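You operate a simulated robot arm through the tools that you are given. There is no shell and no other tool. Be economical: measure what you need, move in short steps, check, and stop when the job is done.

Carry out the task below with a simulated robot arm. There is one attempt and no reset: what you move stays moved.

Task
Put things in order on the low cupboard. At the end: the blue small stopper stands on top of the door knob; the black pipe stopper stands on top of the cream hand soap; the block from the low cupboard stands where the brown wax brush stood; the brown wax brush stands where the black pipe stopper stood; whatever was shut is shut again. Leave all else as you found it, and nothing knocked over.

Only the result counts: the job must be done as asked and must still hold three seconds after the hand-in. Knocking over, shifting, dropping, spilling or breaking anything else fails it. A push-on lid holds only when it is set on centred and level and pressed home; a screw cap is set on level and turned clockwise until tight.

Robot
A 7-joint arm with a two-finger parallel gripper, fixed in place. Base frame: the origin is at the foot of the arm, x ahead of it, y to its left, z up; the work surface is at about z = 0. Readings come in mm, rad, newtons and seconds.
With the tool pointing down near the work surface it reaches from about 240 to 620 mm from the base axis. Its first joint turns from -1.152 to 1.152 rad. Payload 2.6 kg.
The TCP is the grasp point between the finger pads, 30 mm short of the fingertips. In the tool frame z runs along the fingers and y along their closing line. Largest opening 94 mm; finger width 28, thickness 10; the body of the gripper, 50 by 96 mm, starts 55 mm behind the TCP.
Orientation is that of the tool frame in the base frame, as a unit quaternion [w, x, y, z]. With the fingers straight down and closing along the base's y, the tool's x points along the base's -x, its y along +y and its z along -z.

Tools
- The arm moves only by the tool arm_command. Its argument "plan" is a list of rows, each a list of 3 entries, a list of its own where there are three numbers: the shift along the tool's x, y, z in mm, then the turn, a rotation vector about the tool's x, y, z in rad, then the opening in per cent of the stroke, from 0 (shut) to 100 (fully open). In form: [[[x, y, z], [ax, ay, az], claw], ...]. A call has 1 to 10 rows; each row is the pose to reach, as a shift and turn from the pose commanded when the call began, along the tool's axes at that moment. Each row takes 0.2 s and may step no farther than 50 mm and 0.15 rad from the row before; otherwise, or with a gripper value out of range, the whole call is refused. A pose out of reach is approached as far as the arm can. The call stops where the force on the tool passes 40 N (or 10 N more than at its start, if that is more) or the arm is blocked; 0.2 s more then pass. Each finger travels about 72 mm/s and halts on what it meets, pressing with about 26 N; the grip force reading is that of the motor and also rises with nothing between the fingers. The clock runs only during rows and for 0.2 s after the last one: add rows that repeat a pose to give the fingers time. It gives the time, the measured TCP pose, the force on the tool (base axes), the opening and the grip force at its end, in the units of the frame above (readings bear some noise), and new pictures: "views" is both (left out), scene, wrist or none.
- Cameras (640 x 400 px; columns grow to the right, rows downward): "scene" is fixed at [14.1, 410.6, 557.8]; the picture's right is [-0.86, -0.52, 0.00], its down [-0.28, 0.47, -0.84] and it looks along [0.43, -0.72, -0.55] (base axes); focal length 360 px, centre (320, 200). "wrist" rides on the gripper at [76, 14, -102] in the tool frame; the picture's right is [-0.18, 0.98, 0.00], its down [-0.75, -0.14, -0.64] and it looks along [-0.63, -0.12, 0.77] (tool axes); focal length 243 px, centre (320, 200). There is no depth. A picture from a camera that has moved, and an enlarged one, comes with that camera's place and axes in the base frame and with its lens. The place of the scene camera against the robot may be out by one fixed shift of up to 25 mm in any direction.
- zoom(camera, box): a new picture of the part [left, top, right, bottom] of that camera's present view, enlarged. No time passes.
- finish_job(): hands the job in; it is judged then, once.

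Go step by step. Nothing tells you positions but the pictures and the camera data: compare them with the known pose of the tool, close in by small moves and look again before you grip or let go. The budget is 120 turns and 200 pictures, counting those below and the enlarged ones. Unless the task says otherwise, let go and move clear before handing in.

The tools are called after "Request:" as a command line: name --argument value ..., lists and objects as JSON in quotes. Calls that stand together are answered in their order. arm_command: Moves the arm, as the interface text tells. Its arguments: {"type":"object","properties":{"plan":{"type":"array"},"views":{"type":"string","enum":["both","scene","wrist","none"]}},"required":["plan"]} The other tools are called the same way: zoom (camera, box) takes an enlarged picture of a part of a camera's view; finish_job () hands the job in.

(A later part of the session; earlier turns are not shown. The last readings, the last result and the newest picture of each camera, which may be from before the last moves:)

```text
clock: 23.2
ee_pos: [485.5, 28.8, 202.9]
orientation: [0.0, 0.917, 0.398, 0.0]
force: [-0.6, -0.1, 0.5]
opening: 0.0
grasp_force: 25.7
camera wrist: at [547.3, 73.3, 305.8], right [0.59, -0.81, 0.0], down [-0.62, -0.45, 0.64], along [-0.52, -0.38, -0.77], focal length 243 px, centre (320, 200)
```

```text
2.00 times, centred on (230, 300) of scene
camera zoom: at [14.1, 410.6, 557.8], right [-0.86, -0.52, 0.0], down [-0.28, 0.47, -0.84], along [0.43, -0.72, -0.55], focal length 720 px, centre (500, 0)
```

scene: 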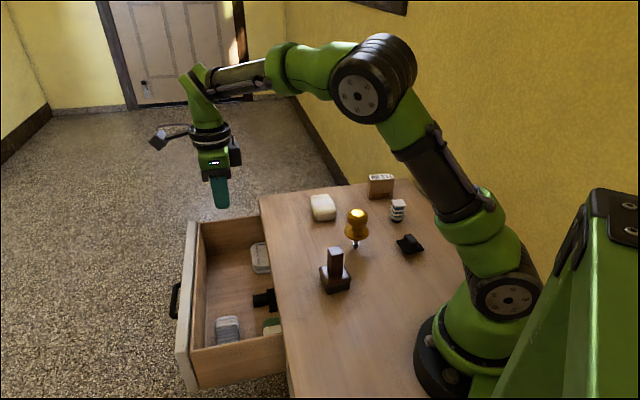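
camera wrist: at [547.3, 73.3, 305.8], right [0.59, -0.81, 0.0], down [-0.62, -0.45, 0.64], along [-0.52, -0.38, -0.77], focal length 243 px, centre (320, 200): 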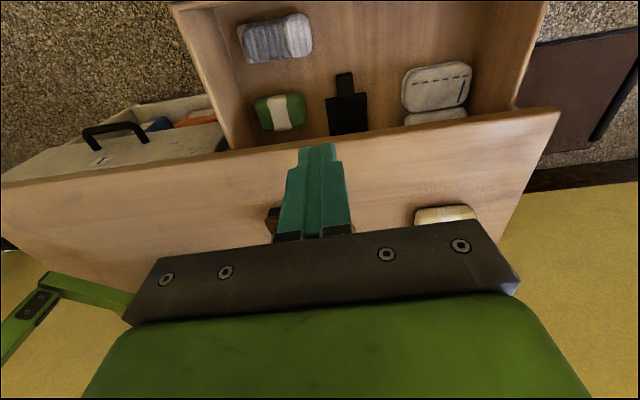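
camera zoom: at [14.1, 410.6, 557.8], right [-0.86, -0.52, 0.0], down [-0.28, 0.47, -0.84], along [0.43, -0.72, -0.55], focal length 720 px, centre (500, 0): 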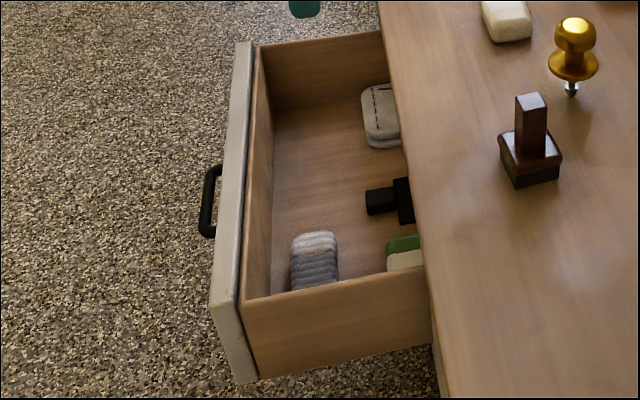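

Drawer 2 holds a grey ribbed piece, a green soap, a black brush and pads; a second closed drawer is labelled 1. I look deeper into this drawer at a shallow angle before deciding which is the block.

Request:
arm_command --plan '[[[10, 0, 30], [0, -0.1, 0], 0], [[15, 0, 60], [0, -0.2, 0], 0], [[20, 0, 90], [0, -0.3, 0], 0], [[20, 0, 110], [0, -0.4, 0], 0], [[20, 0, 110], [0, -0.4, 0], 0]]' --views "wrist"

Request:
zoom --camera "wrist" --box '[60, 0, 620, 240]'

```text
clock: 24.4
ee_pos: [497.3, 43.0, 92.5]
orientation: [0.079, 0.898, 0.392, -0.182]
force: [-0.3, 0.1, 0.3]
opening: 0.0
grasp_force: 26.0
camera wrist: at [582.8, 113.5, 157.5], right [0.6, -0.79, 0.07], down [-0.41, -0.23, 0.88], along [-0.69, -0.56, -0.46], focal length 243 px, centre (320, 200)
```

wrist: 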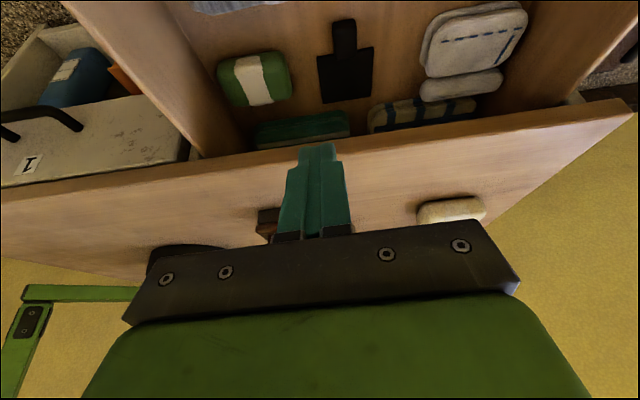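

```text
1.14 times, centred on (340, 120) of wrist
camera zoom: at [582.8, 113.5, 157.5], right [0.6, -0.79, 0.07], down [-0.41, -0.23, 0.88], along [-0.69, -0.56, -0.46], focal length 277 px, centre (297, 291)
```

zoom: 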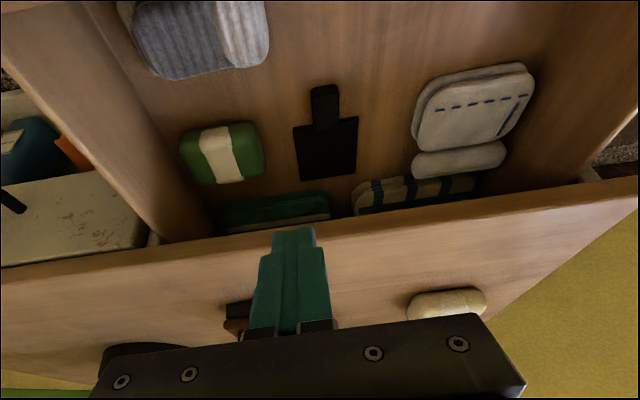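

The drawer 2 contents are folded cloths, a green soap and a black brush, with no block. Drawer 1 may hold it, so I first go outside drawer 2's front to close it again.

Request:
arm_command --plan '[[[0, 0, -40], [0, 0.1, 0], 0], [[27, -9, -62], [0, 0.2, 0], 0], [[54, -18, -72], [0, 0.3, 0], 0], [[80, -27, -80], [0, 0.4, 0], 0], [[106, -34.5, -88], [0, 0.4, 0], 0], [[106, -34.5, -88], [0, 0.4, 0], 0]]'

```text
clock: 25.8
ee_pos: [563.7, 164.3, 133.1]
orientation: [-0.001, 0.917, 0.4, 0.001]
force: [0.5, -0.2, -0.1]
opening: 0.0
grasp_force: 26.2
camera wrist: at [626.0, 208.7, 236.3], right [0.59, -0.8, 0.0], down [-0.62, -0.46, 0.64], along [-0.52, -0.38, -0.77], focal length 243 px, centre (320, 200)
```

scene: 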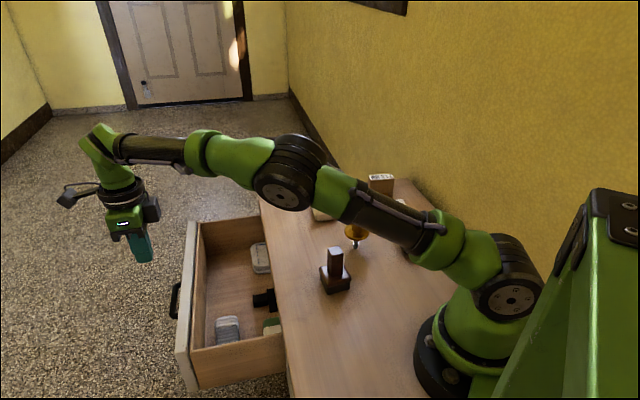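
wrist: 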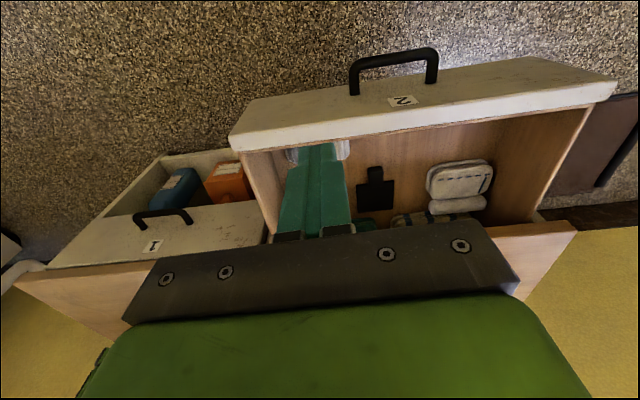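

Request:
arm_command --plan '[[[2, 0, 45], [0, 0, 0], 0], [[2, 0, 90], [0, 0, 0], 0], [[2, 0, 135], [0, 0, 0], 0], [[2, 0, 168], [0, 0, 0], 0], [[2, 0, 168], [0, 0, 0], 0]]'

```text
clock: 27.0
ee_pos: [564.8, 164.3, -37.0]
orientation: [-0.001, 0.917, 0.4, 0.001]
force: [-0.4, 0.3, 0.1]
opening: 0.0
grasp_force: 25.7
camera wrist: at [626.6, 209.6, 67.0], right [0.59, -0.8, 0.0], down [-0.62, -0.46, 0.64], along [-0.52, -0.38, -0.77], focal length 243 px, centre (320, 200)
```

scene: 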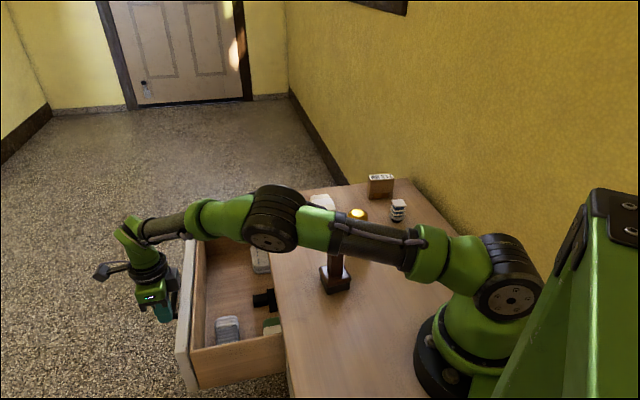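
wrist: 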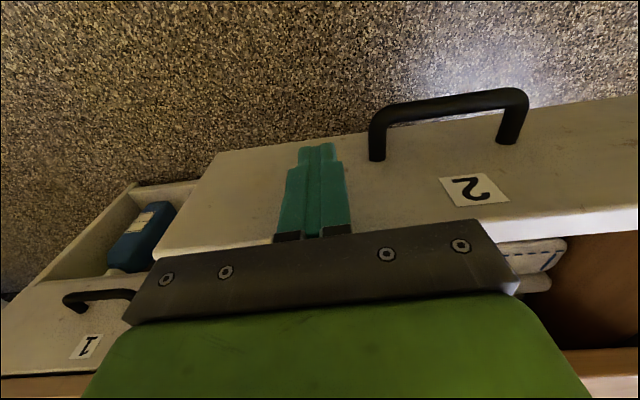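

Request:
arm_command --plan '[[[-10, 0, 0], [0, 0, 0], 0], [[-22, 0, 0], [0, 0, 0], 0], [[-36, 0, 0], [0, 0, 0], 0], [[-50, 0, 0], [0, 0, 0], 0], [[-65, 0, 0], [0, 0, 0], 0], [[-80, 0, 0], [0, 0, 0], 0], [[-95, 0, 0], [0, 0, 0], 0], [[-110, 0, 0], [0, 0, 0], 0], [[-125, 0, 0], [0, 0, 0], 0], [[-140, 0, 0], [0, 0, 0], 0]]' --views "none"

Request:
arm_command --plan '[[[-12, 0, 0], [0, 0, 0], 0], [[-24, 0, 0], [0, 0, 0], 0], [[-36, 0, 0], [0, 0, 0], 0], [[-46, 0, 0], [0, 0, 0], 0], [[-54, 0, 0], [0, 0, 0], 0], [[-62, 0, 0], [0, 0, 0], 0], [[-70, 0, 0], [0, 0, 0], 0], [[-78, 0, 0], [0, 0, 0], 0]]'

```text
clock: 29.2
ee_pos: [468.7, 61.6, -35.3]
orientation: [0.0, 0.917, 0.398, 0.001]
force: [0.3, 0.5, 0.7]
opening: 0.0
grasp_force: 26.0
```

```text
clock: 31.0
ee_pos: [418.4, 6.4, -33.9]
orientation: [0.0, 0.916, 0.401, 0.003]
force: [14.3, 9.0, -8.5]
opening: 0.1
grasp_force: 25.7
camera wrist: at [479.8, 51.8, 68.9], right [0.6, -0.8, 0.0], down [-0.62, -0.46, 0.64], along [-0.51, -0.38, -0.77], focal length 243 px, centre (320, 200)
```

scene: 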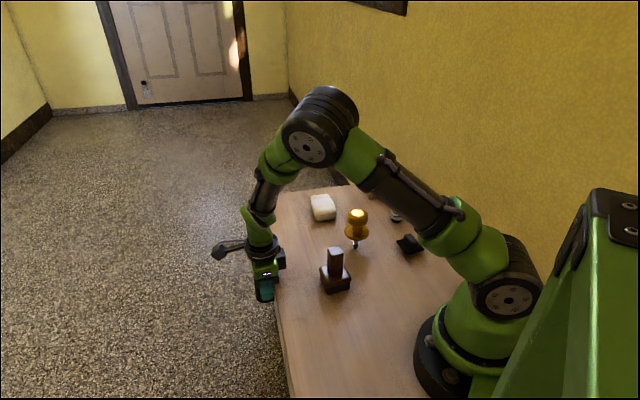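
wrist: 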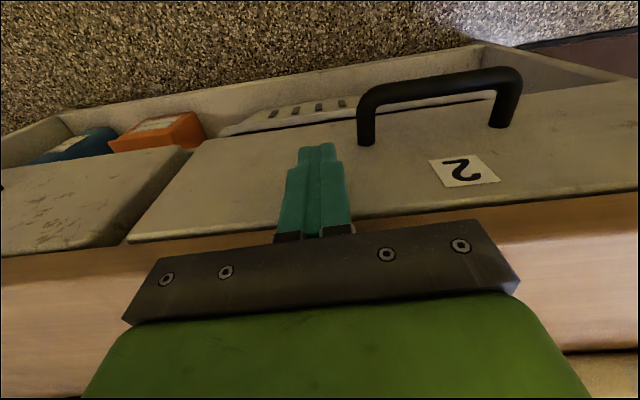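

Drawer 2 is shut again. Below it there is only an open tray. I back off and go over to drawer 1's handle.

Request:
arm_command --plan '[[[15, 0, 0], [0, 0, 0], 0], [[30, 0, -40], [0, 0, 0], 0], [[30, 0, -85], [0, 0, 0], 0], [[30, 0, -130], [0, 0, 0], 0], [[30, 0, -165], [0, 0, 0], 0]]' --views "none"

Request:
arm_command --plan '[[[5, -35, 0], [0, 0, -0.15], 0], [[10, -70, 0], [0, 0, -0.3], 0], [[15, -105, 0], [0, 0, -0.45], 20], [[20, -140, 0], [0, 0, -0.6], 40], [[25, -175, 0], [0, 0, -0.75], 60], [[30, -210, 0], [0, 0, -0.9], 80], [[35, -245, 0], [0, 0, -1.05], 100], [[40, -280, 0], [0, 0, -1.2], 100], [[45, -315, 0], [0, 0, -1.35], 100], [[49, -350, 0], [0, 0, -1.49], 100]]'

```text
clock: 32.2
ee_pos: [436.6, 27.8, 129.7]
orientation: [0.0, 0.917, 0.399, 0.0]
force: [-0.3, -0.6, 0.4]
opening: 0.0
grasp_force: 26.7
```

```text
clock: 34.4
ee_pos: [214.6, 301.8, 130.3]
orientation: [0.001, 0.402, 0.916, 0.001]
force: [0.4, -0.3, -0.1]
opening: 94.2
grasp_force: 0.0
camera wrist: at [172.3, 366.9, 232.8], right [0.85, 0.53, 0.0], down [0.41, -0.65, 0.64], along [0.34, -0.54, -0.77], focal length 243 px, centre (320, 200)
```

scene: 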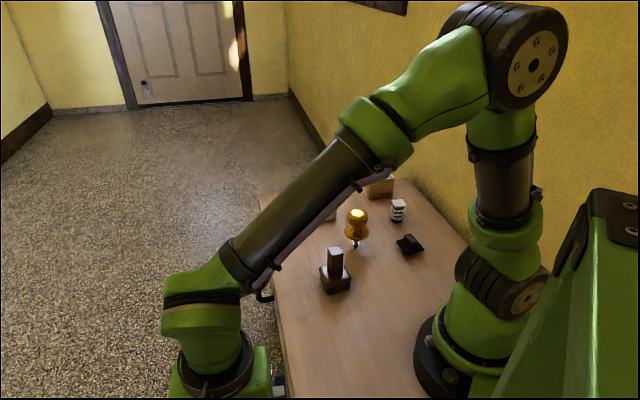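
wrist: 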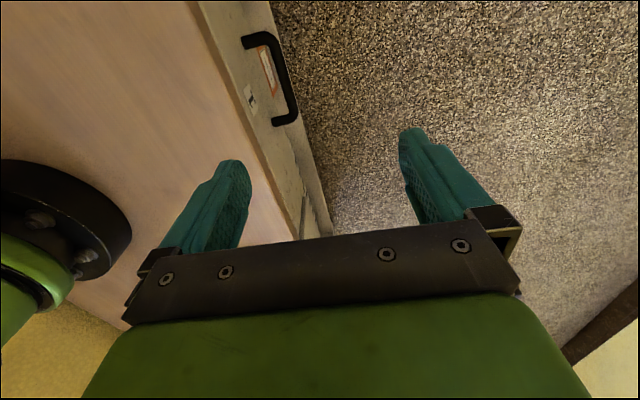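

Request:
arm_command --plan '[[[5, -6, 35], [0, 0, -0.035], 100], [[10, -12, 75], [0, 0, -0.035], 100], [[15, -16, 115], [0, 0, -0.035], 100], [[15, -16, 150], [0, 0, -0.035], 100], [[15, -16, 150], [0, 0, -0.035], 100]]' --views "wrist"

```text
clock: 35.6
ee_pos: [191.2, 300.8, -19.3]
orientation: [0.001, 0.388, 0.922, 0.001]
force: [0.1, -0.3, -0.7]
opening: 94.3
grasp_force: 0.0
camera wrist: at [148.0, 364.3, 82.8], right [0.83, 0.56, 0.0], down [0.43, -0.64, 0.64], along [0.36, -0.53, -0.77], focal length 243 px, centre (320, 200)
```

wrist: 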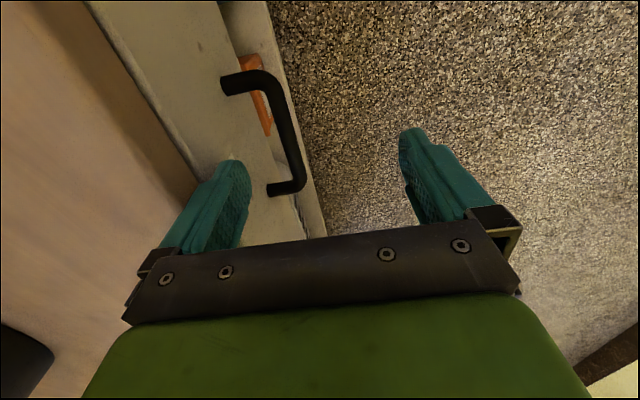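

Request:
arm_command --plan '[[[0, 2, 30], [0, 0, 0], 100], [[0, 2, 60], [0, 0, 0], 100], [[0, 2, 88], [0, 0, 0], 100], [[0, 2, 88], [0, 0, 0], 100]]' --views "wrist"

```text
clock: 36.6
ee_pos: [193.4, 302.0, -108.6]
orientation: [0.0, 0.387, 0.922, 0.001]
force: [-0.3, 0.3, 0.5]
opening: 94.1
grasp_force: 0.0
camera wrist: at [149.5, 366.3, -5.6], right [0.83, 0.56, 0.0], down [0.43, -0.64, 0.64], along [0.36, -0.53, -0.77], focal length 243 px, centre (320, 200)
```

wrist: 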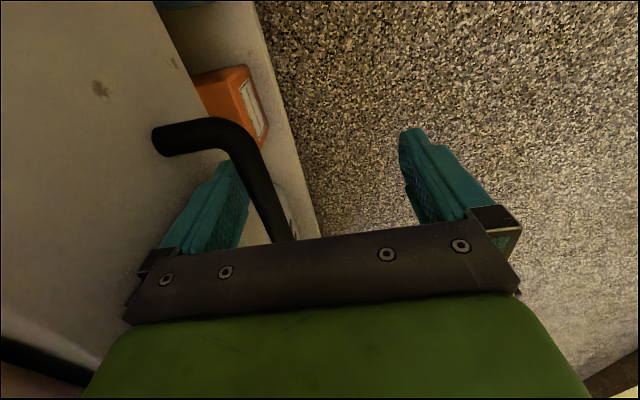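

Hooked as before. I pull drawer 1 open.

Request:
arm_command --plan '[[[0, 8, 0], [0, 0, 0], 100], [[0, 20, 0], [0, 0, 0], 100], [[0, 35, 0], [0, 0, 0], 100], [[0, 50, 0], [0, 0, 0], 100], [[0, 65, 0], [0, 0, 0], 100], [[0, 80, 0], [0, 0, 0], 100], [[0, 95, 0], [0, 0, 0], 100], [[0, 110, 0], [0, 0, 0], 100], [[0, 125, 0], [0, 0, 0], 100], [[0, 140, 0], [0, 0, 0], 100]]' --views "none"

Request:
arm_command --plan '[[[0, 15, 0], [0, 0, 0], 100], [[0, 30, 0], [0, 0, 0], 100], [[0, 45, 0], [0, 0, 0], 100], [[0, 60, 0], [0, 0, 0], 100]]'

```text
clock: 38.8
ee_pos: [294.3, 400.3, -107.3]
orientation: [0.0, 0.387, 0.922, 0.001]
force: [-1.0, -0.1, 0.2]
opening: 94.1
grasp_force: 0.1
```

```text
clock: 39.8
ee_pos: [337.7, 443.8, -106.3]
orientation: [0.001, 0.387, 0.922, 0.001]
force: [-0.9, -0.3, 0.0]
opening: 94.1
grasp_force: 0.0
camera wrist: at [293.5, 507.0, -4.8], right [0.83, 0.56, 0.0], down [0.43, -0.64, 0.64], along [0.36, -0.53, -0.77], focal length 243 px, centre (320, 200)
```

scene: 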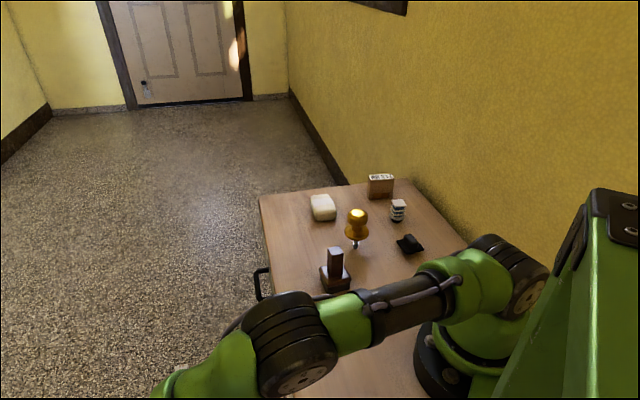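
wrist: 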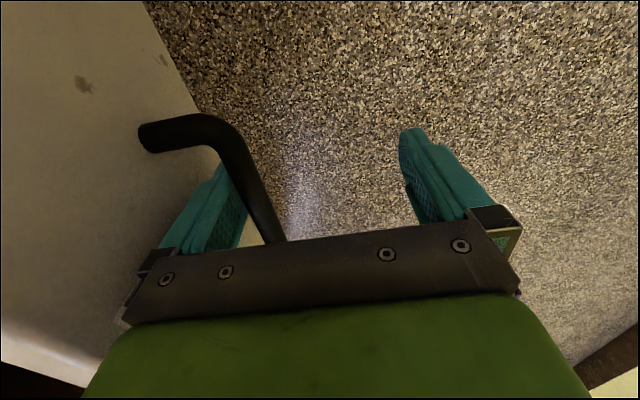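

Drawer 1 is open about 190 mm. I unhook, rise and look in.

Request:
arm_command --plan '[[[0, -8, 0], [0, 0, 0], 100], [[0, -8, -45], [0, 0, 0], 100], [[0, -8, -90], [0, 0, 0], 100], [[0, -8, -135], [0, 0, 0], 100], [[0, -25, -175], [0, 0, 0], 100], [[0, -45, -215], [0, 0.1, 0], 100], [[0, -65, -250], [0, 0.2, 0], 100], [[0, -85, -280], [0, 0.3, 0], 100], [[0, -100, -310], [0, 0.4, 0], 100], [[0, -100, -310], [0, 0.4, 0], 100]]' --views "both"

Request:
zoom --camera "wrist" --box '[200, 0, 440, 240]'

```text
clock: 42.0
ee_pos: [264.5, 372.8, 203.2]
orientation: [-0.183, 0.379, 0.904, 0.077]
force: [0.5, 0.1, -0.1]
opening: 94.2
grasp_force: 0.0
camera wrist: at [253.0, 403.2, 327.3], right [0.82, 0.57, -0.07], down [0.56, -0.77, 0.3], along [0.11, -0.28, -0.95], focal length 243 px, centre (320, 200)
```

scene: 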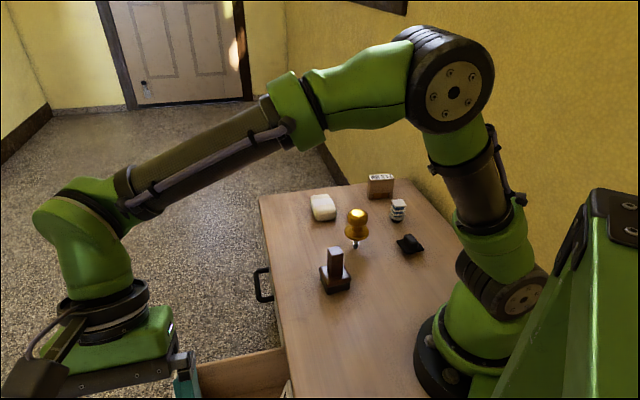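
wrist: 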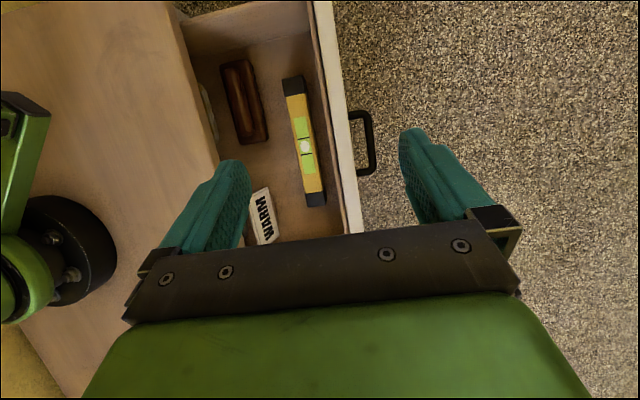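

```text
1.67 times, centred on (320, 120) of wrist
camera zoom: at [253.0, 403.2, 327.3], right [0.82, 0.57, -0.07], down [0.56, -0.77, 0.3], along [0.11, -0.28, -0.95], focal length 404 px, centre (320, 333)
```

zoom: 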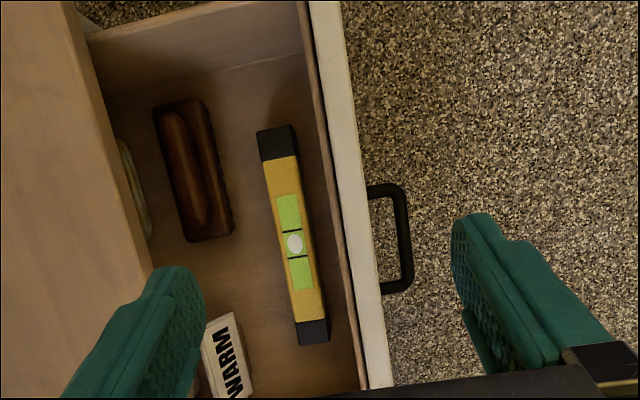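

Drawer 1 holds a level, a brown brush and something labelled "WARM". I shift along to see the rest.

Request:
arm_command --plan '[[[-40, -10, -12], [0, 0, 0], 100], [[-80, -20, -25], [0, 0, 0], 60], [[-110, -30, -35], [0, 0, 0], 20], [[-110, -30, -35], [0, 0, 0], 0], [[-110, -30, -35], [0, 0, 0], 0]]' --views "wrist"

Request:
zoom --camera "wrist" --box '[180, 0, 420, 240]'

```text
clock: 43.2
ee_pos: [323.9, 269.9, 191.7]
orientation: [-0.182, 0.38, 0.903, 0.078]
force: [0.2, -0.3, 0.5]
opening: 0.0
grasp_force: 25.8
camera wrist: at [312.1, 300.6, 316.1], right [0.82, 0.57, -0.07], down [0.56, -0.77, 0.3], along [0.11, -0.28, -0.95], focal length 243 px, centre (320, 200)
```

wrist: 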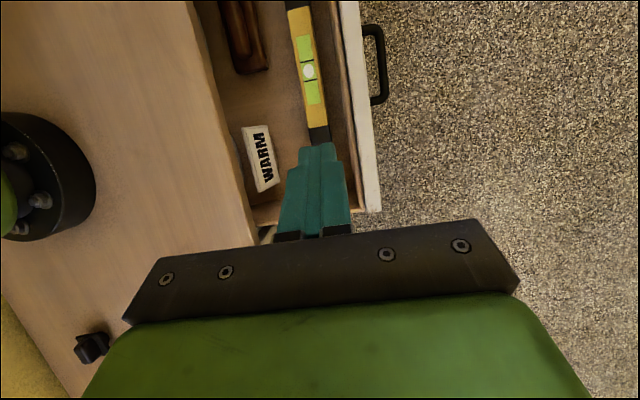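

```text
1.67 times, centred on (300, 120) of wrist
camera zoom: at [312.1, 300.6, 316.1], right [0.82, 0.57, -0.07], down [0.56, -0.77, 0.3], along [0.11, -0.28, -0.95], focal length 404 px, centre (353, 333)
```

zoom: 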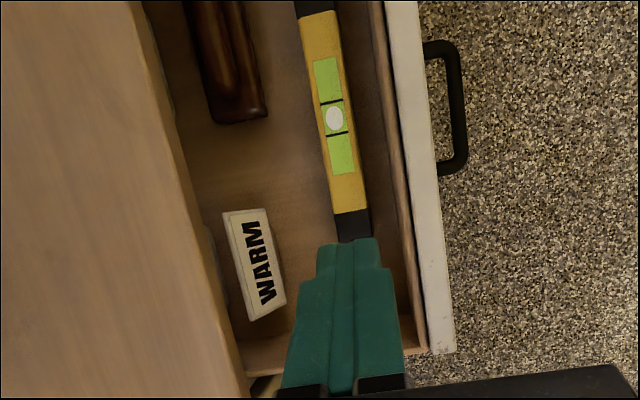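

Request:
arm_command --plan '[[[0, 15, 0], [0, -0.14, 0], 0], [[0, 30, 0], [0, -0.28, 0], 0], [[0, 40, 0], [0, -0.4, 0], 0]]' --views "none"

Request:
arm_command --plan '[[[8, 15, 10], [0, 0, 0.15], 0], [[16, 25, 20], [0, 0, 0.3], 0], [[24, 35, 30], [0, 0, 0.45], 0], [[32, 45, 40], [0, 0, 0.6], 0], [[40, 55, 50], [0, 0, 0.75], 0], [[40, 65, 60], [0, 0, 0.9], 0], [[40, 65, 60], [0, 0, 0.9], 0]]'

```text
clock: 44.0
ee_pos: [352.5, 297.8, 191.9]
orientation: [0.001, 0.388, 0.922, 0.001]
force: [1.5, 0.8, -1.3]
opening: 0.1
grasp_force: 26.3
```

```text
clock: 45.6
ee_pos: [370.4, 371.2, 131.1]
orientation: [0.0, 0.749, 0.662, 0.0]
force: [0.7, 0.8, 0.2]
opening: 0.1
grasp_force: 26.0
camera wrist: at [394.2, 444.6, 234.4], right [0.95, -0.31, 0.0], down [-0.24, -0.73, 0.64], along [-0.2, -0.61, -0.77], focal length 243 px, centre (320, 200)
```

scene: 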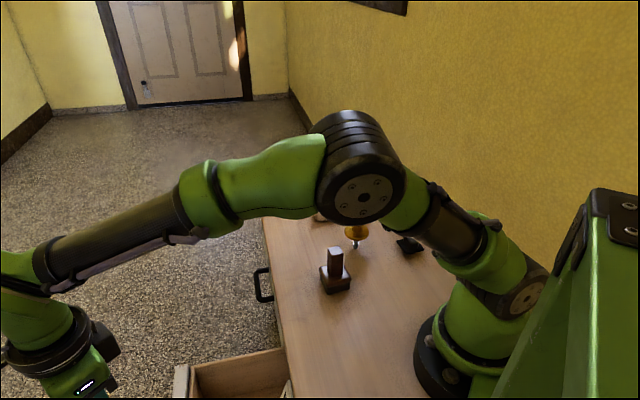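
wrist: 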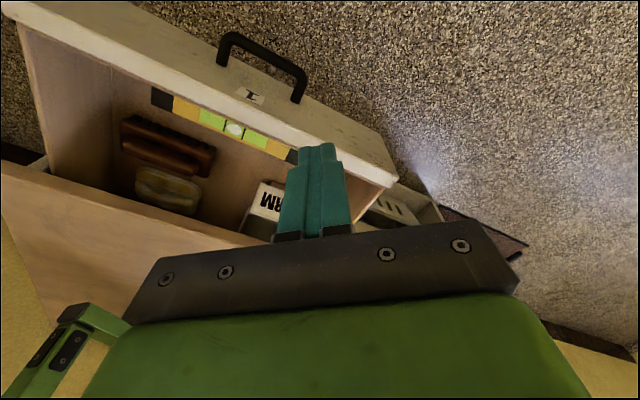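

Request:
zoom --camera "wrist" --box '[90, 60, 330, 260]'

Request:
arm_command --plan '[[[0, 20, 0], [0, 0, 0], 0], [[0, 50, 0], [0, 0, 0], 0], [[0, 80, 0], [0, 0, 0], 0], [[0, 80, 0], [0, 0, 0], 0]]' --views "wrist"

Request:
zoom --camera "wrist" --box '[100, 100, 320, 240]'

```text
2.00 times, centred on (210, 160) of wrist
camera zoom: at [394.2, 444.6, 234.4], right [0.95, -0.31, 0.0], down [-0.24, -0.73, 0.64], along [-0.2, -0.61, -0.77], focal length 485 px, centre (540, 280)
```

zoom: 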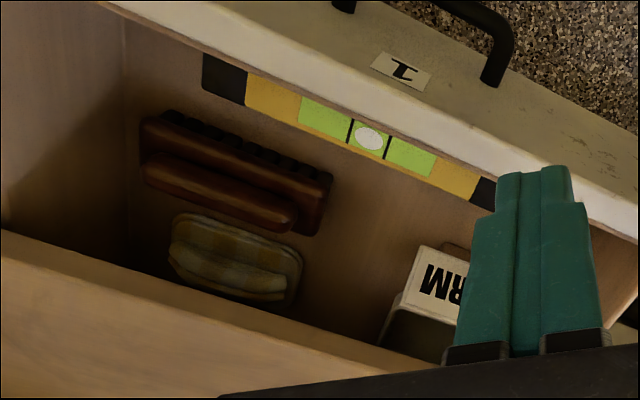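

```text
clock: 46.6
ee_pos: [450.4, 361.4, 131.7]
orientation: [0.0, 0.75, 0.662, 0.001]
force: [0.6, 0.8, -0.3]
opening: 0.0
grasp_force: 25.9
camera wrist: at [473.9, 434.7, 233.8], right [0.95, -0.3, 0.0], down [-0.23, -0.73, 0.64], along [-0.2, -0.61, -0.77], focal length 243 px, centre (320, 200)
```

wrist: 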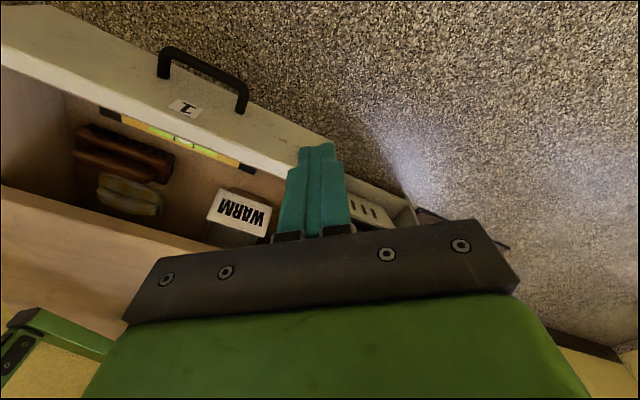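

```text
2.86 times, centred on (210, 170) of wrist
camera zoom: at [473.9, 434.7, 233.8], right [0.95, -0.3, 0.0], down [-0.23, -0.73, 0.64], along [-0.2, -0.61, -0.77], focal length 693 px, centre (634, 286)
```

zoom: 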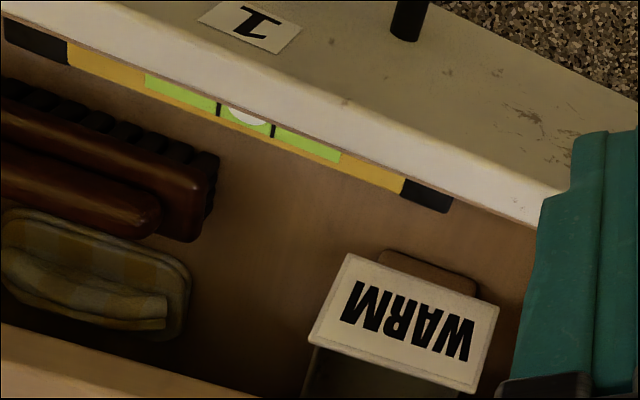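

The "WARM" piece is a block standing with its top at about z = -102, just under the cupboard's edge at (234,181). It is the only block inside, so I take it as the one meant, and I go into the drawer's middle to push it further out.

Request:
arm_command --plan '[[[-19, -35, 0], [0, 0, 0], 0], [[-38, -70, 0], [0, 0, 0], 0], [[-57, -105, 0], [0, 0, 0], 0], [[-75, -138, 10], [0, 0, 0], 0], [[-75, -138, 50], [0, 0, 0], 0], [[-75, -138, 90], [0, 0, 0], 0], [[-75, -138, 90], [0, 0, 0], 0]]'

```text
clock: 48.2
ee_pos: [305.5, 303.5, 41.1]
orientation: [0.0, 0.749, 0.662, 0.001]
force: [0.3, 0.5, -0.5]
opening: 0.0
grasp_force: 26.3
camera wrist: at [328.0, 376.9, 144.1], right [0.95, -0.3, 0.0], down [-0.23, -0.73, 0.64], along [-0.19, -0.61, -0.77], focal length 243 px, centre (320, 200)
```

scene: 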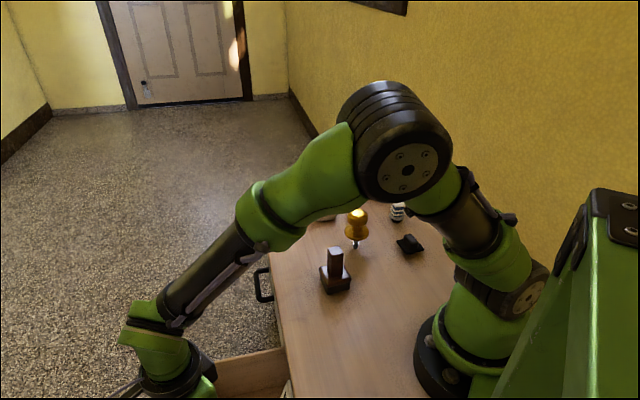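
wrist: 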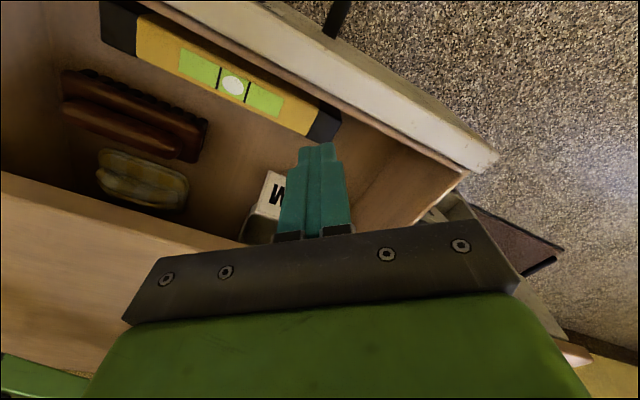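

Request:
arm_command --plan '[[[-4, -3, 40], [0, 0, 0], 0], [[-4, -3, 80], [0, 0, 0], 0], [[8, 6, 80], [0, 0, 0], 0], [[20, 15.5, 80], [0, 0, 0], 0], [[32, 25, 80], [0, 0, 0], 0], [[44, 34, 80], [0, 0, 0], 0], [[56, 43.5, 80], [0, 0, 0], 0], [[68, 53, 80], [0, 0, 0], 0], [[74, 57.5, 80], [0, 0, 0], 0]]'

```text
clock: 50.2
ee_pos: [370.6, 371.6, -37.7]
orientation: [0.0, 0.749, 0.662, 0.001]
force: [0.0, -1.4, 3.9]
opening: 0.0
grasp_force: 25.8
camera wrist: at [394.2, 443.8, 64.7], right [0.95, -0.3, 0.0], down [-0.23, -0.73, 0.64], along [-0.19, -0.61, -0.77], focal length 243 px, centre (320, 200)
```

scene: 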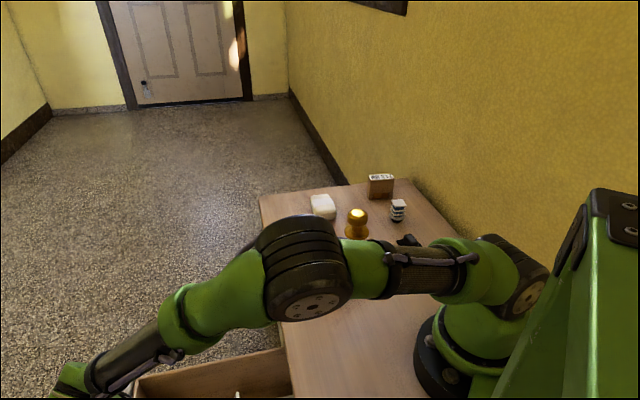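
wrist: 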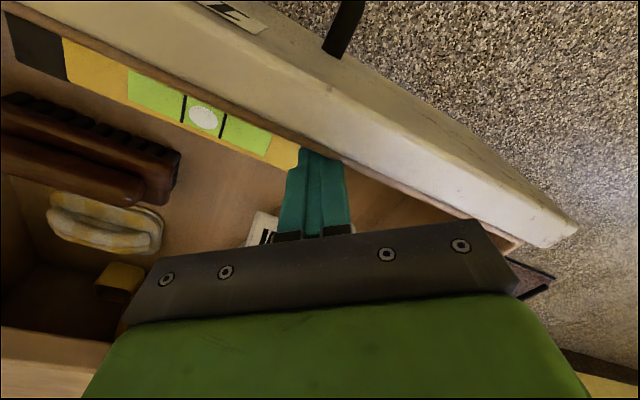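

The drawer came out about 80 mm more, and another yellowish item shows up. I rise and look again.

Request:
arm_command --plan '[[[-8, -6, 0], [0, 0, 0], 0], [[-8, -6, -45], [0, 0, 0], 0], [[-8, -6, -90], [0, 0, 0], 0], [[-8, 20, -135], [0, 0, 0], 0], [[-8, 50, -170], [0, 0, 0], 0], [[-8, 70, -200], [0, 0, 0], 0], [[-8, 70, -200], [0, 0, 0], 0]]'

Request:
zoom --camera "wrist" --box '[0, 60, 320, 260]'

```text
refused: row 4 steps farther than a row can; nothing moved
```

```text
2.00 times, centred on (160, 160) of wrist
camera zoom: at [394.2, 443.8, 64.7], right [0.95, -0.3, 0.0], down [-0.23, -0.73, 0.64], along [-0.19, -0.61, -0.77], focal length 485 px, centre (640, 280)
```

zoom: 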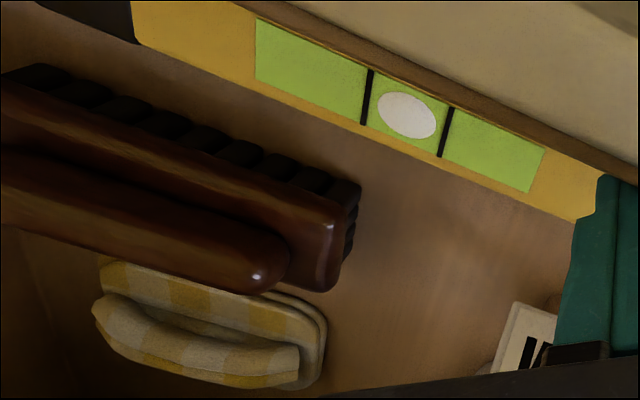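

Request:
arm_command --plan '[[[-8, -6, 0], [0, 0, 0], 0], [[-8, -6, -45], [0, 0, 0], 0], [[-8, -6, -90], [0, 0, 0], 0], [[-8, 15, -130], [0, 0, 0], 0], [[-8, 40, -165], [0, 0, 0], 0], [[-8, 70, -200], [0, 0, 0], 0], [[-8, 70, -200], [0, 0, 0], 0]]'

Request:
zoom --camera "wrist" --box '[60, 60, 340, 240]'

```text
clock: 51.8
ee_pos: [440.2, 354.4, 161.0]
orientation: [0.0, 0.749, 0.662, 0.0]
force: [0.0, 0.7, -0.3]
opening: 0.0
grasp_force: 25.6
camera wrist: at [462.7, 426.8, 263.8], right [0.95, -0.3, 0.0], down [-0.23, -0.73, 0.64], along [-0.2, -0.61, -0.77], focal length 243 px, centre (320, 200)
```

scene: 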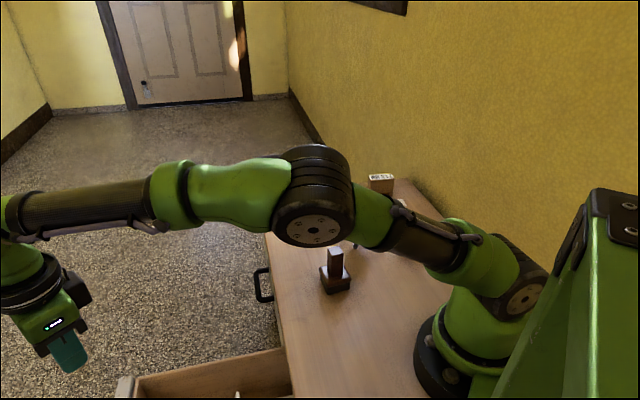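
wrist: 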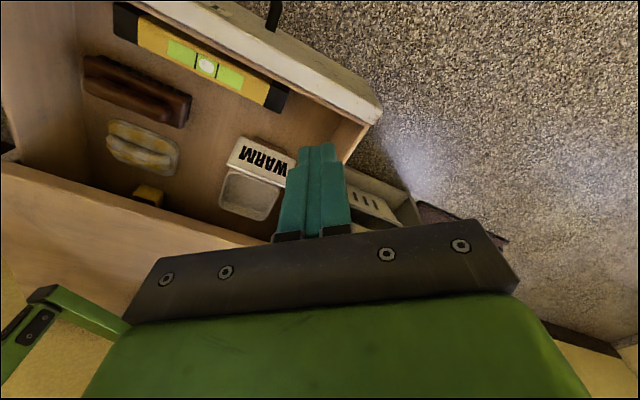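

```text
2.22 times, centred on (200, 150) of wrist
camera zoom: at [462.7, 426.8, 263.8], right [0.95, -0.3, 0.0], down [-0.23, -0.73, 0.64], along [-0.2, -0.61, -0.77], focal length 539 px, centre (587, 311)
```

zoom: 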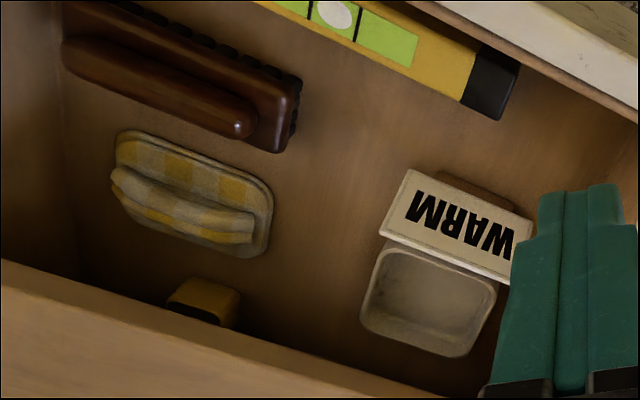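

Request:
arm_command --plan '[[[0, 0, 15], [0, 0, 0.15], 0], [[0, -10, 30], [0, 0, 0.3], 0], [[0, -20, 45], [0, 0, 0.45], 0], [[0, -40, 60], [0, 0, 0.6], 0], [[0, -60, 75], [0, 0, 0.7], 0], [[0, -60, 75], [0, 0, 0.7], 0]]' --views "none"

Request:
arm_command --plan '[[[10, 0, 0], [0, -0.14, 0], 0], [[20, 0, 0], [0, -0.28, 0], 0], [[30, 0, 0], [0, -0.42, 0], 0], [[40, 0, 0], [0, -0.5, 0], 0], [[40, 0, 0], [0, -0.5, 0], 0]]' --views "wrist"

Request:
zoom --camera "wrist" --box '[0, 0, 400, 220]'

```text
clock: 53.2
ee_pos: [378.8, 360.5, 87.1]
orientation: [0.0, 0.931, 0.364, 0.0]
force: [-0.8, -0.1, -0.8]
opening: 0.0
grasp_force: 25.9
```

```text
clock: 54.4
ee_pos: [379.2, 377.9, 75.3]
orientation: [0.078, 0.908, 0.357, -0.204]
force: [0.0, 0.3, -0.3]
opening: 0.0
grasp_force: 26.0
out of reach, approached as far as the arm can: row 3, 4, 5
camera wrist: at [470.7, 442.9, 136.2], right [0.55, -0.83, 0.08], down [-0.39, -0.18, 0.9], along [-0.74, -0.52, -0.42], focal length 243 px, centre (320, 200)
```

wrist: 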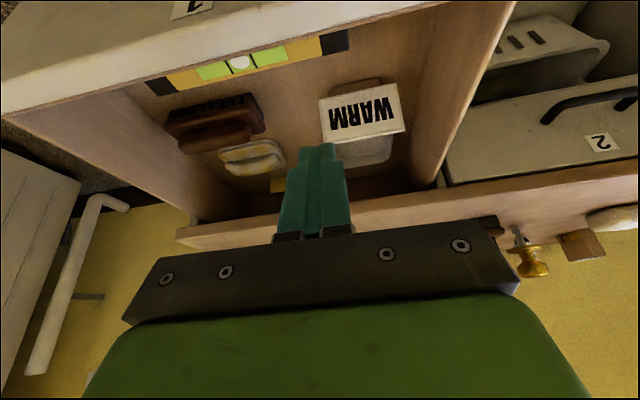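

```text
1.60 times, centred on (200, 110) of wrist
camera zoom: at [470.7, 442.9, 136.2], right [0.55, -0.83, 0.08], down [-0.39, -0.18, 0.9], along [-0.74, -0.52, -0.42], focal length 388 px, centre (512, 344)
```

zoom: 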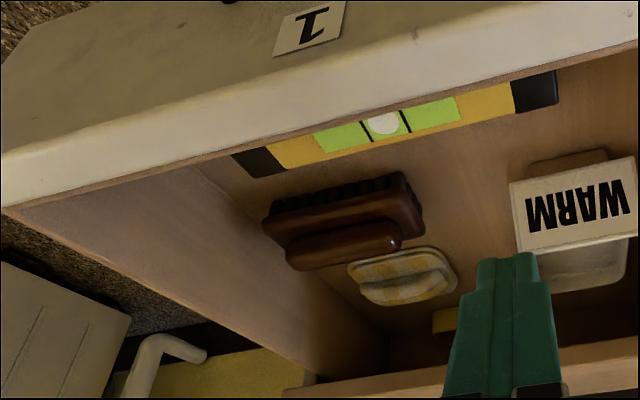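

Request:
arm_command --plan '[[[0, 30, 0], [0, 0, 0], 0], [[0, 60, 0], [0, 0, 0], 0], [[0, 80, 0], [0, 0, 0], 0], [[0, 80, 0], [0, 0, 0], 0]]' --views "wrist"

Request:
zoom --camera "wrist" --box '[60, 40, 360, 230]'

```text
clock: 55.4
ee_pos: [430.6, 321.8, 72.9]
orientation: [0.079, 0.908, 0.358, -0.204]
force: [0.1, 1.1, -0.1]
opening: 0.0
grasp_force: 26.4
out of reach, approached as far as the arm can: row 3, 4
camera wrist: at [521.1, 387.3, 133.4], right [0.55, -0.83, 0.07], down [-0.39, -0.18, 0.9], along [-0.74, -0.52, -0.42], focal length 243 px, centre (320, 200)
```

wrist: 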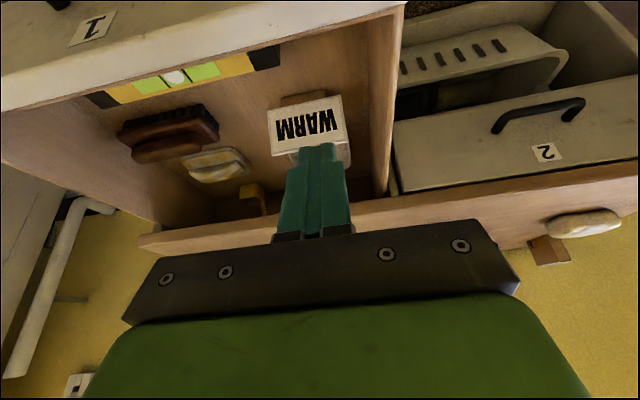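

```text
2.11 times, centred on (210, 135) of wrist
camera zoom: at [521.1, 387.3, 133.4], right [0.55, -0.83, 0.07], down [-0.39, -0.18, 0.9], along [-0.74, -0.52, -0.42], focal length 511 px, centre (552, 337)
```

zoom: 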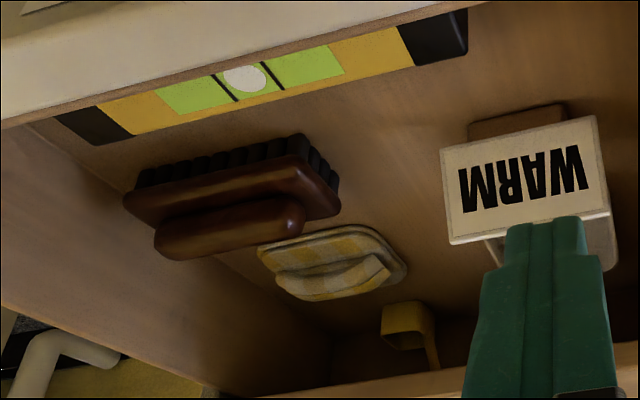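

WARM looks like a thick labelled piece, possibly slanted, beside a white tin. I return to the grip yaw and look at it from above.

Request:
arm_command --plan '[[[-20, 0, -30], [0, 0.14, 0], 0], [[-30, 0, -60], [0, 0.28, 0], 0], [[-40, 0, -90], [0, 0.42, 0], 0], [[-50, 0, -110], [0, 0.52, 0], 0]]' --views "none"

Request:
arm_command --plan '[[[0, -10, 0], [0, 0, -0.15], 0], [[0, -20, 0], [0, 0, -0.3], 0], [[0, -40, 0], [0, 0, -0.45], 0], [[0, -60, 0], [0, 0, -0.6], 0], [[0, -80, 0], [0, 0, -0.75], 0], [[0, -90, 0], [0, 0, -0.9], 0], [[0, -90, 0], [0, 0, -1.05], 0], [[0, -90, 0], [0, 0, -1.2], 0], [[0, -90, 0], [0, 0, -1.35], 0], [[0, -90, 0], [0, 0, -1.5], 0]]' --views "wrist"

```text
clock: 56.4
ee_pos: [461.6, 372.1, 244.6]
orientation: [-0.016, 0.93, 0.365, 0.034]
force: [0.0, 0.2, -0.7]
opening: 0.0
grasp_force: 26.2
out of reach, approached as far as the arm can: row 1, 2, 3, 4
```

```text
clock: 58.6
ee_pos: [400.9, 438.3, 247.4]
orientation: [0.013, 0.431, 0.902, 0.038]
force: [0.0, -0.6, -0.6]
opening: 0.1
grasp_force: 25.7
camera wrist: at [357.1, 499.9, 350.6], right [0.88, 0.47, 0.08], down [0.33, -0.71, 0.62], along [0.35, -0.52, -0.78], focal length 243 px, centre (320, 200)
```

wrist: 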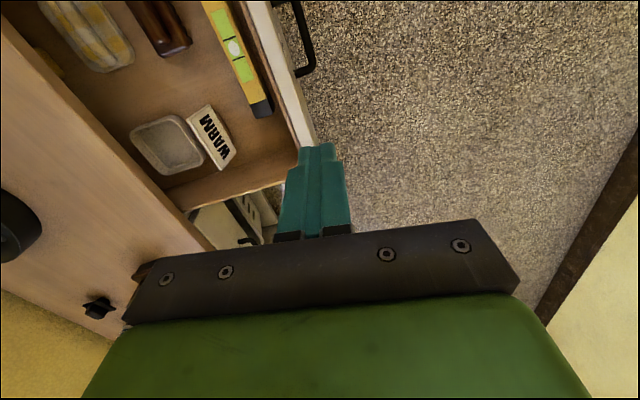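

Request:
zoom --camera "wrist" --box '[110, 80, 270, 200]'

```text
3.33 times, centred on (190, 140) of wrist
camera zoom: at [357.1, 499.9, 350.6], right [0.88, 0.47, 0.08], down [0.33, -0.71, 0.62], along [0.35, -0.52, -0.78], focal length 809 px, centre (753, 400)
```

zoom: 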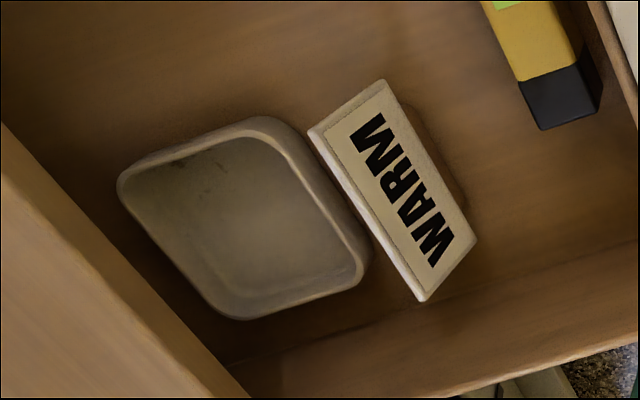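

The WARM block is about 105 x 54 mm on top, centred near (303,247). I leave the drawer open for now and first handle the objects on top; I level the tool again and go there.

Request:
arm_command --plan '[[[0, 0, -10], [0.08, -0.009, 0], 0], [[0, 0, -10], [0.08, -0.009, 0], 0]]' --views "none"

```text
clock: 59.2
ee_pos: [375.0, 437.6, 249.6]
orientation: [-0.001, 0.432, 0.902, 0.001]
force: [-0.8, 0.7, -0.3]
opening: 0.1
grasp_force: 26.1
out of reach, approached as far as the arm can: row 1, 2
```

Request:
arm_command --plan '[[[-32, -34, -2], [0, 0, -0.09], 0], [[-65, -69, -4], [0, 0, -0.18], 0], [[-97, -103, -6], [0, 0, -0.27], 0], [[-130, -138, -8], [0, 0, -0.36], 0], [[-162, -172, -10], [0, 0, -0.45], 0], [[-194, -206, -12], [0, 0, -0.54], 0], [[-227, -241, -14], [0, 0, -0.63], 0], [[-259, -275, -16], [0, 0, -0.72], 0], [[-292, -310, -18], [0, 0, -0.81], 0], [[-324, -344, -20], [0, 0, -0.89], 0]]'

```text
clock: 61.4
ee_pos: [311.4, -29.9, 270.7]
orientation: [0.0, 0.001, 1.0, 0.0]
force: [-0.1, 0.5, 0.5]
opening: 0.0
grasp_force: 25.9
camera wrist: at [235.0, -17.5, 372.9], right [0.19, 0.98, 0.0], down [0.75, -0.14, 0.64], along [0.63, -0.12, -0.77], focal length 243 px, centre (320, 200)
```

scene: 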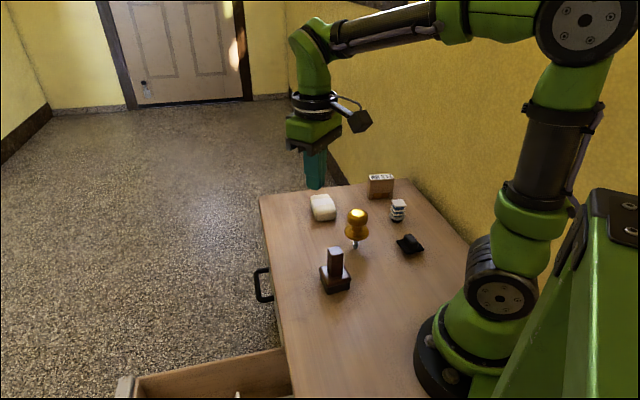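
wrist: 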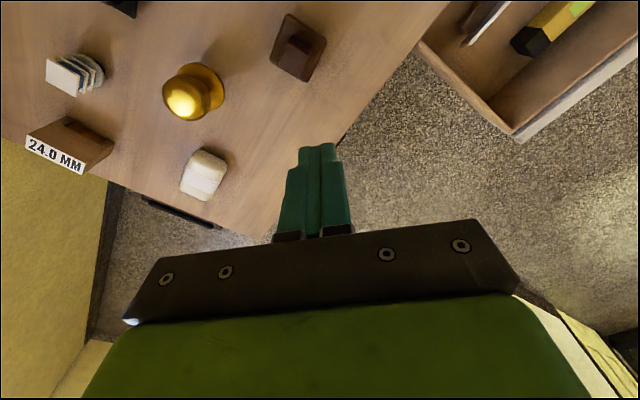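

Request:
arm_command --plan '[[[25, -40, 0], [0, 0, 0], 0], [[50, -80, 0], [0, 0, 0], 0], [[60, -120, 0], [0, 0, 0], 0], [[60, -120, 0], [0, 0, 0], 0]]' --views "wrist"

Request:
zoom --camera "wrist" --box '[100, 0, 500, 240]'

```text
clock: 62.4
ee_pos: [250.5, -150.4, 270.7]
orientation: [0.0, 0.002, 1.0, 0.0]
force: [-0.3, 0.4, 0.1]
opening: 0.0
grasp_force: 26.1
camera wrist: at [174.8, -137.2, 372.8], right [0.19, 0.98, 0.0], down [0.75, -0.14, 0.64], along [0.63, -0.12, -0.77], focal length 243 px, centre (320, 200)
```

wrist: 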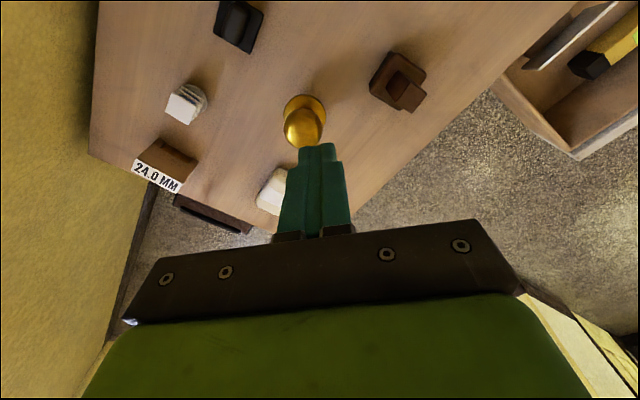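

```text
1.60 times, centred on (300, 120) of wrist
camera zoom: at [174.8, -137.2, 372.8], right [0.19, 0.98, 0.0], down [0.75, -0.14, 0.64], along [0.63, -0.12, -0.77], focal length 388 px, centre (352, 328)
```

zoom: 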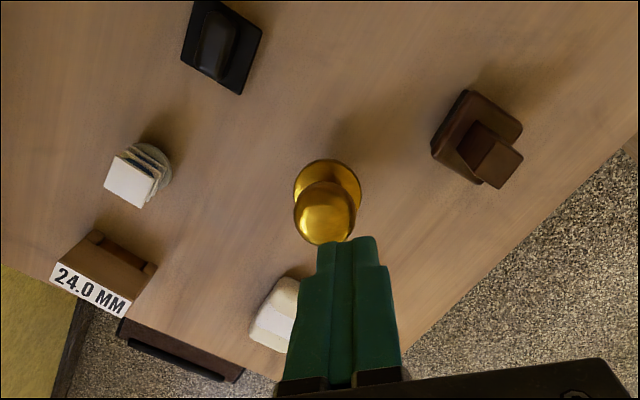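

Positions: pipe stopper about (183,-241), knob (292,-182), brush (279,-52), blue stopper (253,-338), soap (421,-273). First the black pipe stopper: I go above it with the fingers turned to its narrow side.

Request:
arm_command --plan '[[[14, -18, 22], [0, 0, 0.15], 20], [[28, -36, 44], [0, 0, 0.3], 40], [[42, -54, 66], [0, 0, 0.45], 60], [[55, -72, 90], [0, 0, 0.6], 60], [[67, -90, 120], [0, 0, 0.73], 60], [[67, -90, 120], [0, 0, 0.73], 60]]'

Request:
zoom --camera "wrist" --box '[200, 0, 440, 200]'

```text
clock: 63.8
ee_pos: [182.8, -240.5, 149.5]
orientation: [0.0, 0.36, 0.933, 0.0]
force: [0.7, -0.1, 0.7]
opening: 56.4
grasp_force: 0.0
camera wrist: at [136.1, -179.6, 252.4], right [0.8, 0.61, 0.0], down [0.46, -0.61, 0.64], along [0.39, -0.51, -0.77], focal length 243 px, centre (320, 200)
```

scene: 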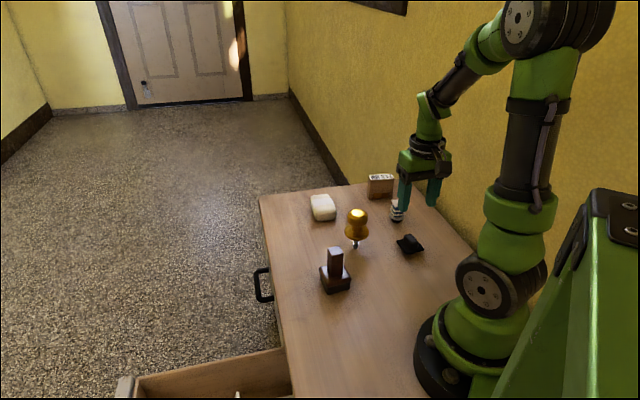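
wrist: 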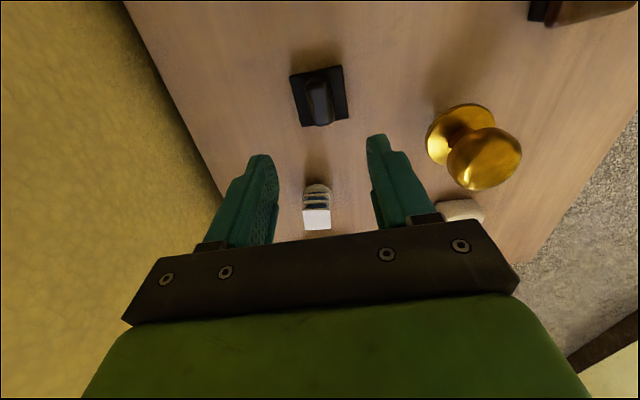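

```text
2.00 times, centred on (320, 100) of wrist
camera zoom: at [136.1, -179.6, 252.4], right [0.8, 0.61, 0.0], down [0.46, -0.61, 0.64], along [0.39, -0.51, -0.77], focal length 485 px, centre (320, 400)
```

zoom: 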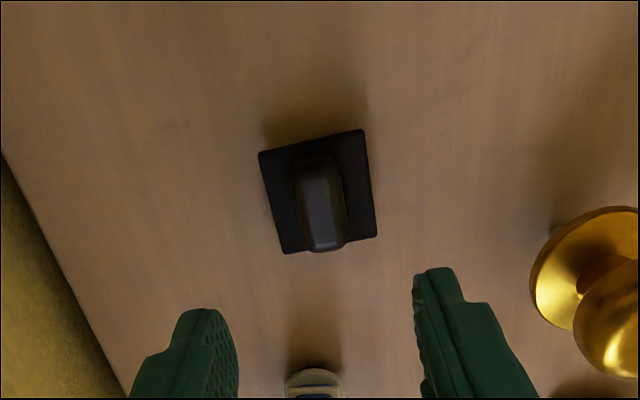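

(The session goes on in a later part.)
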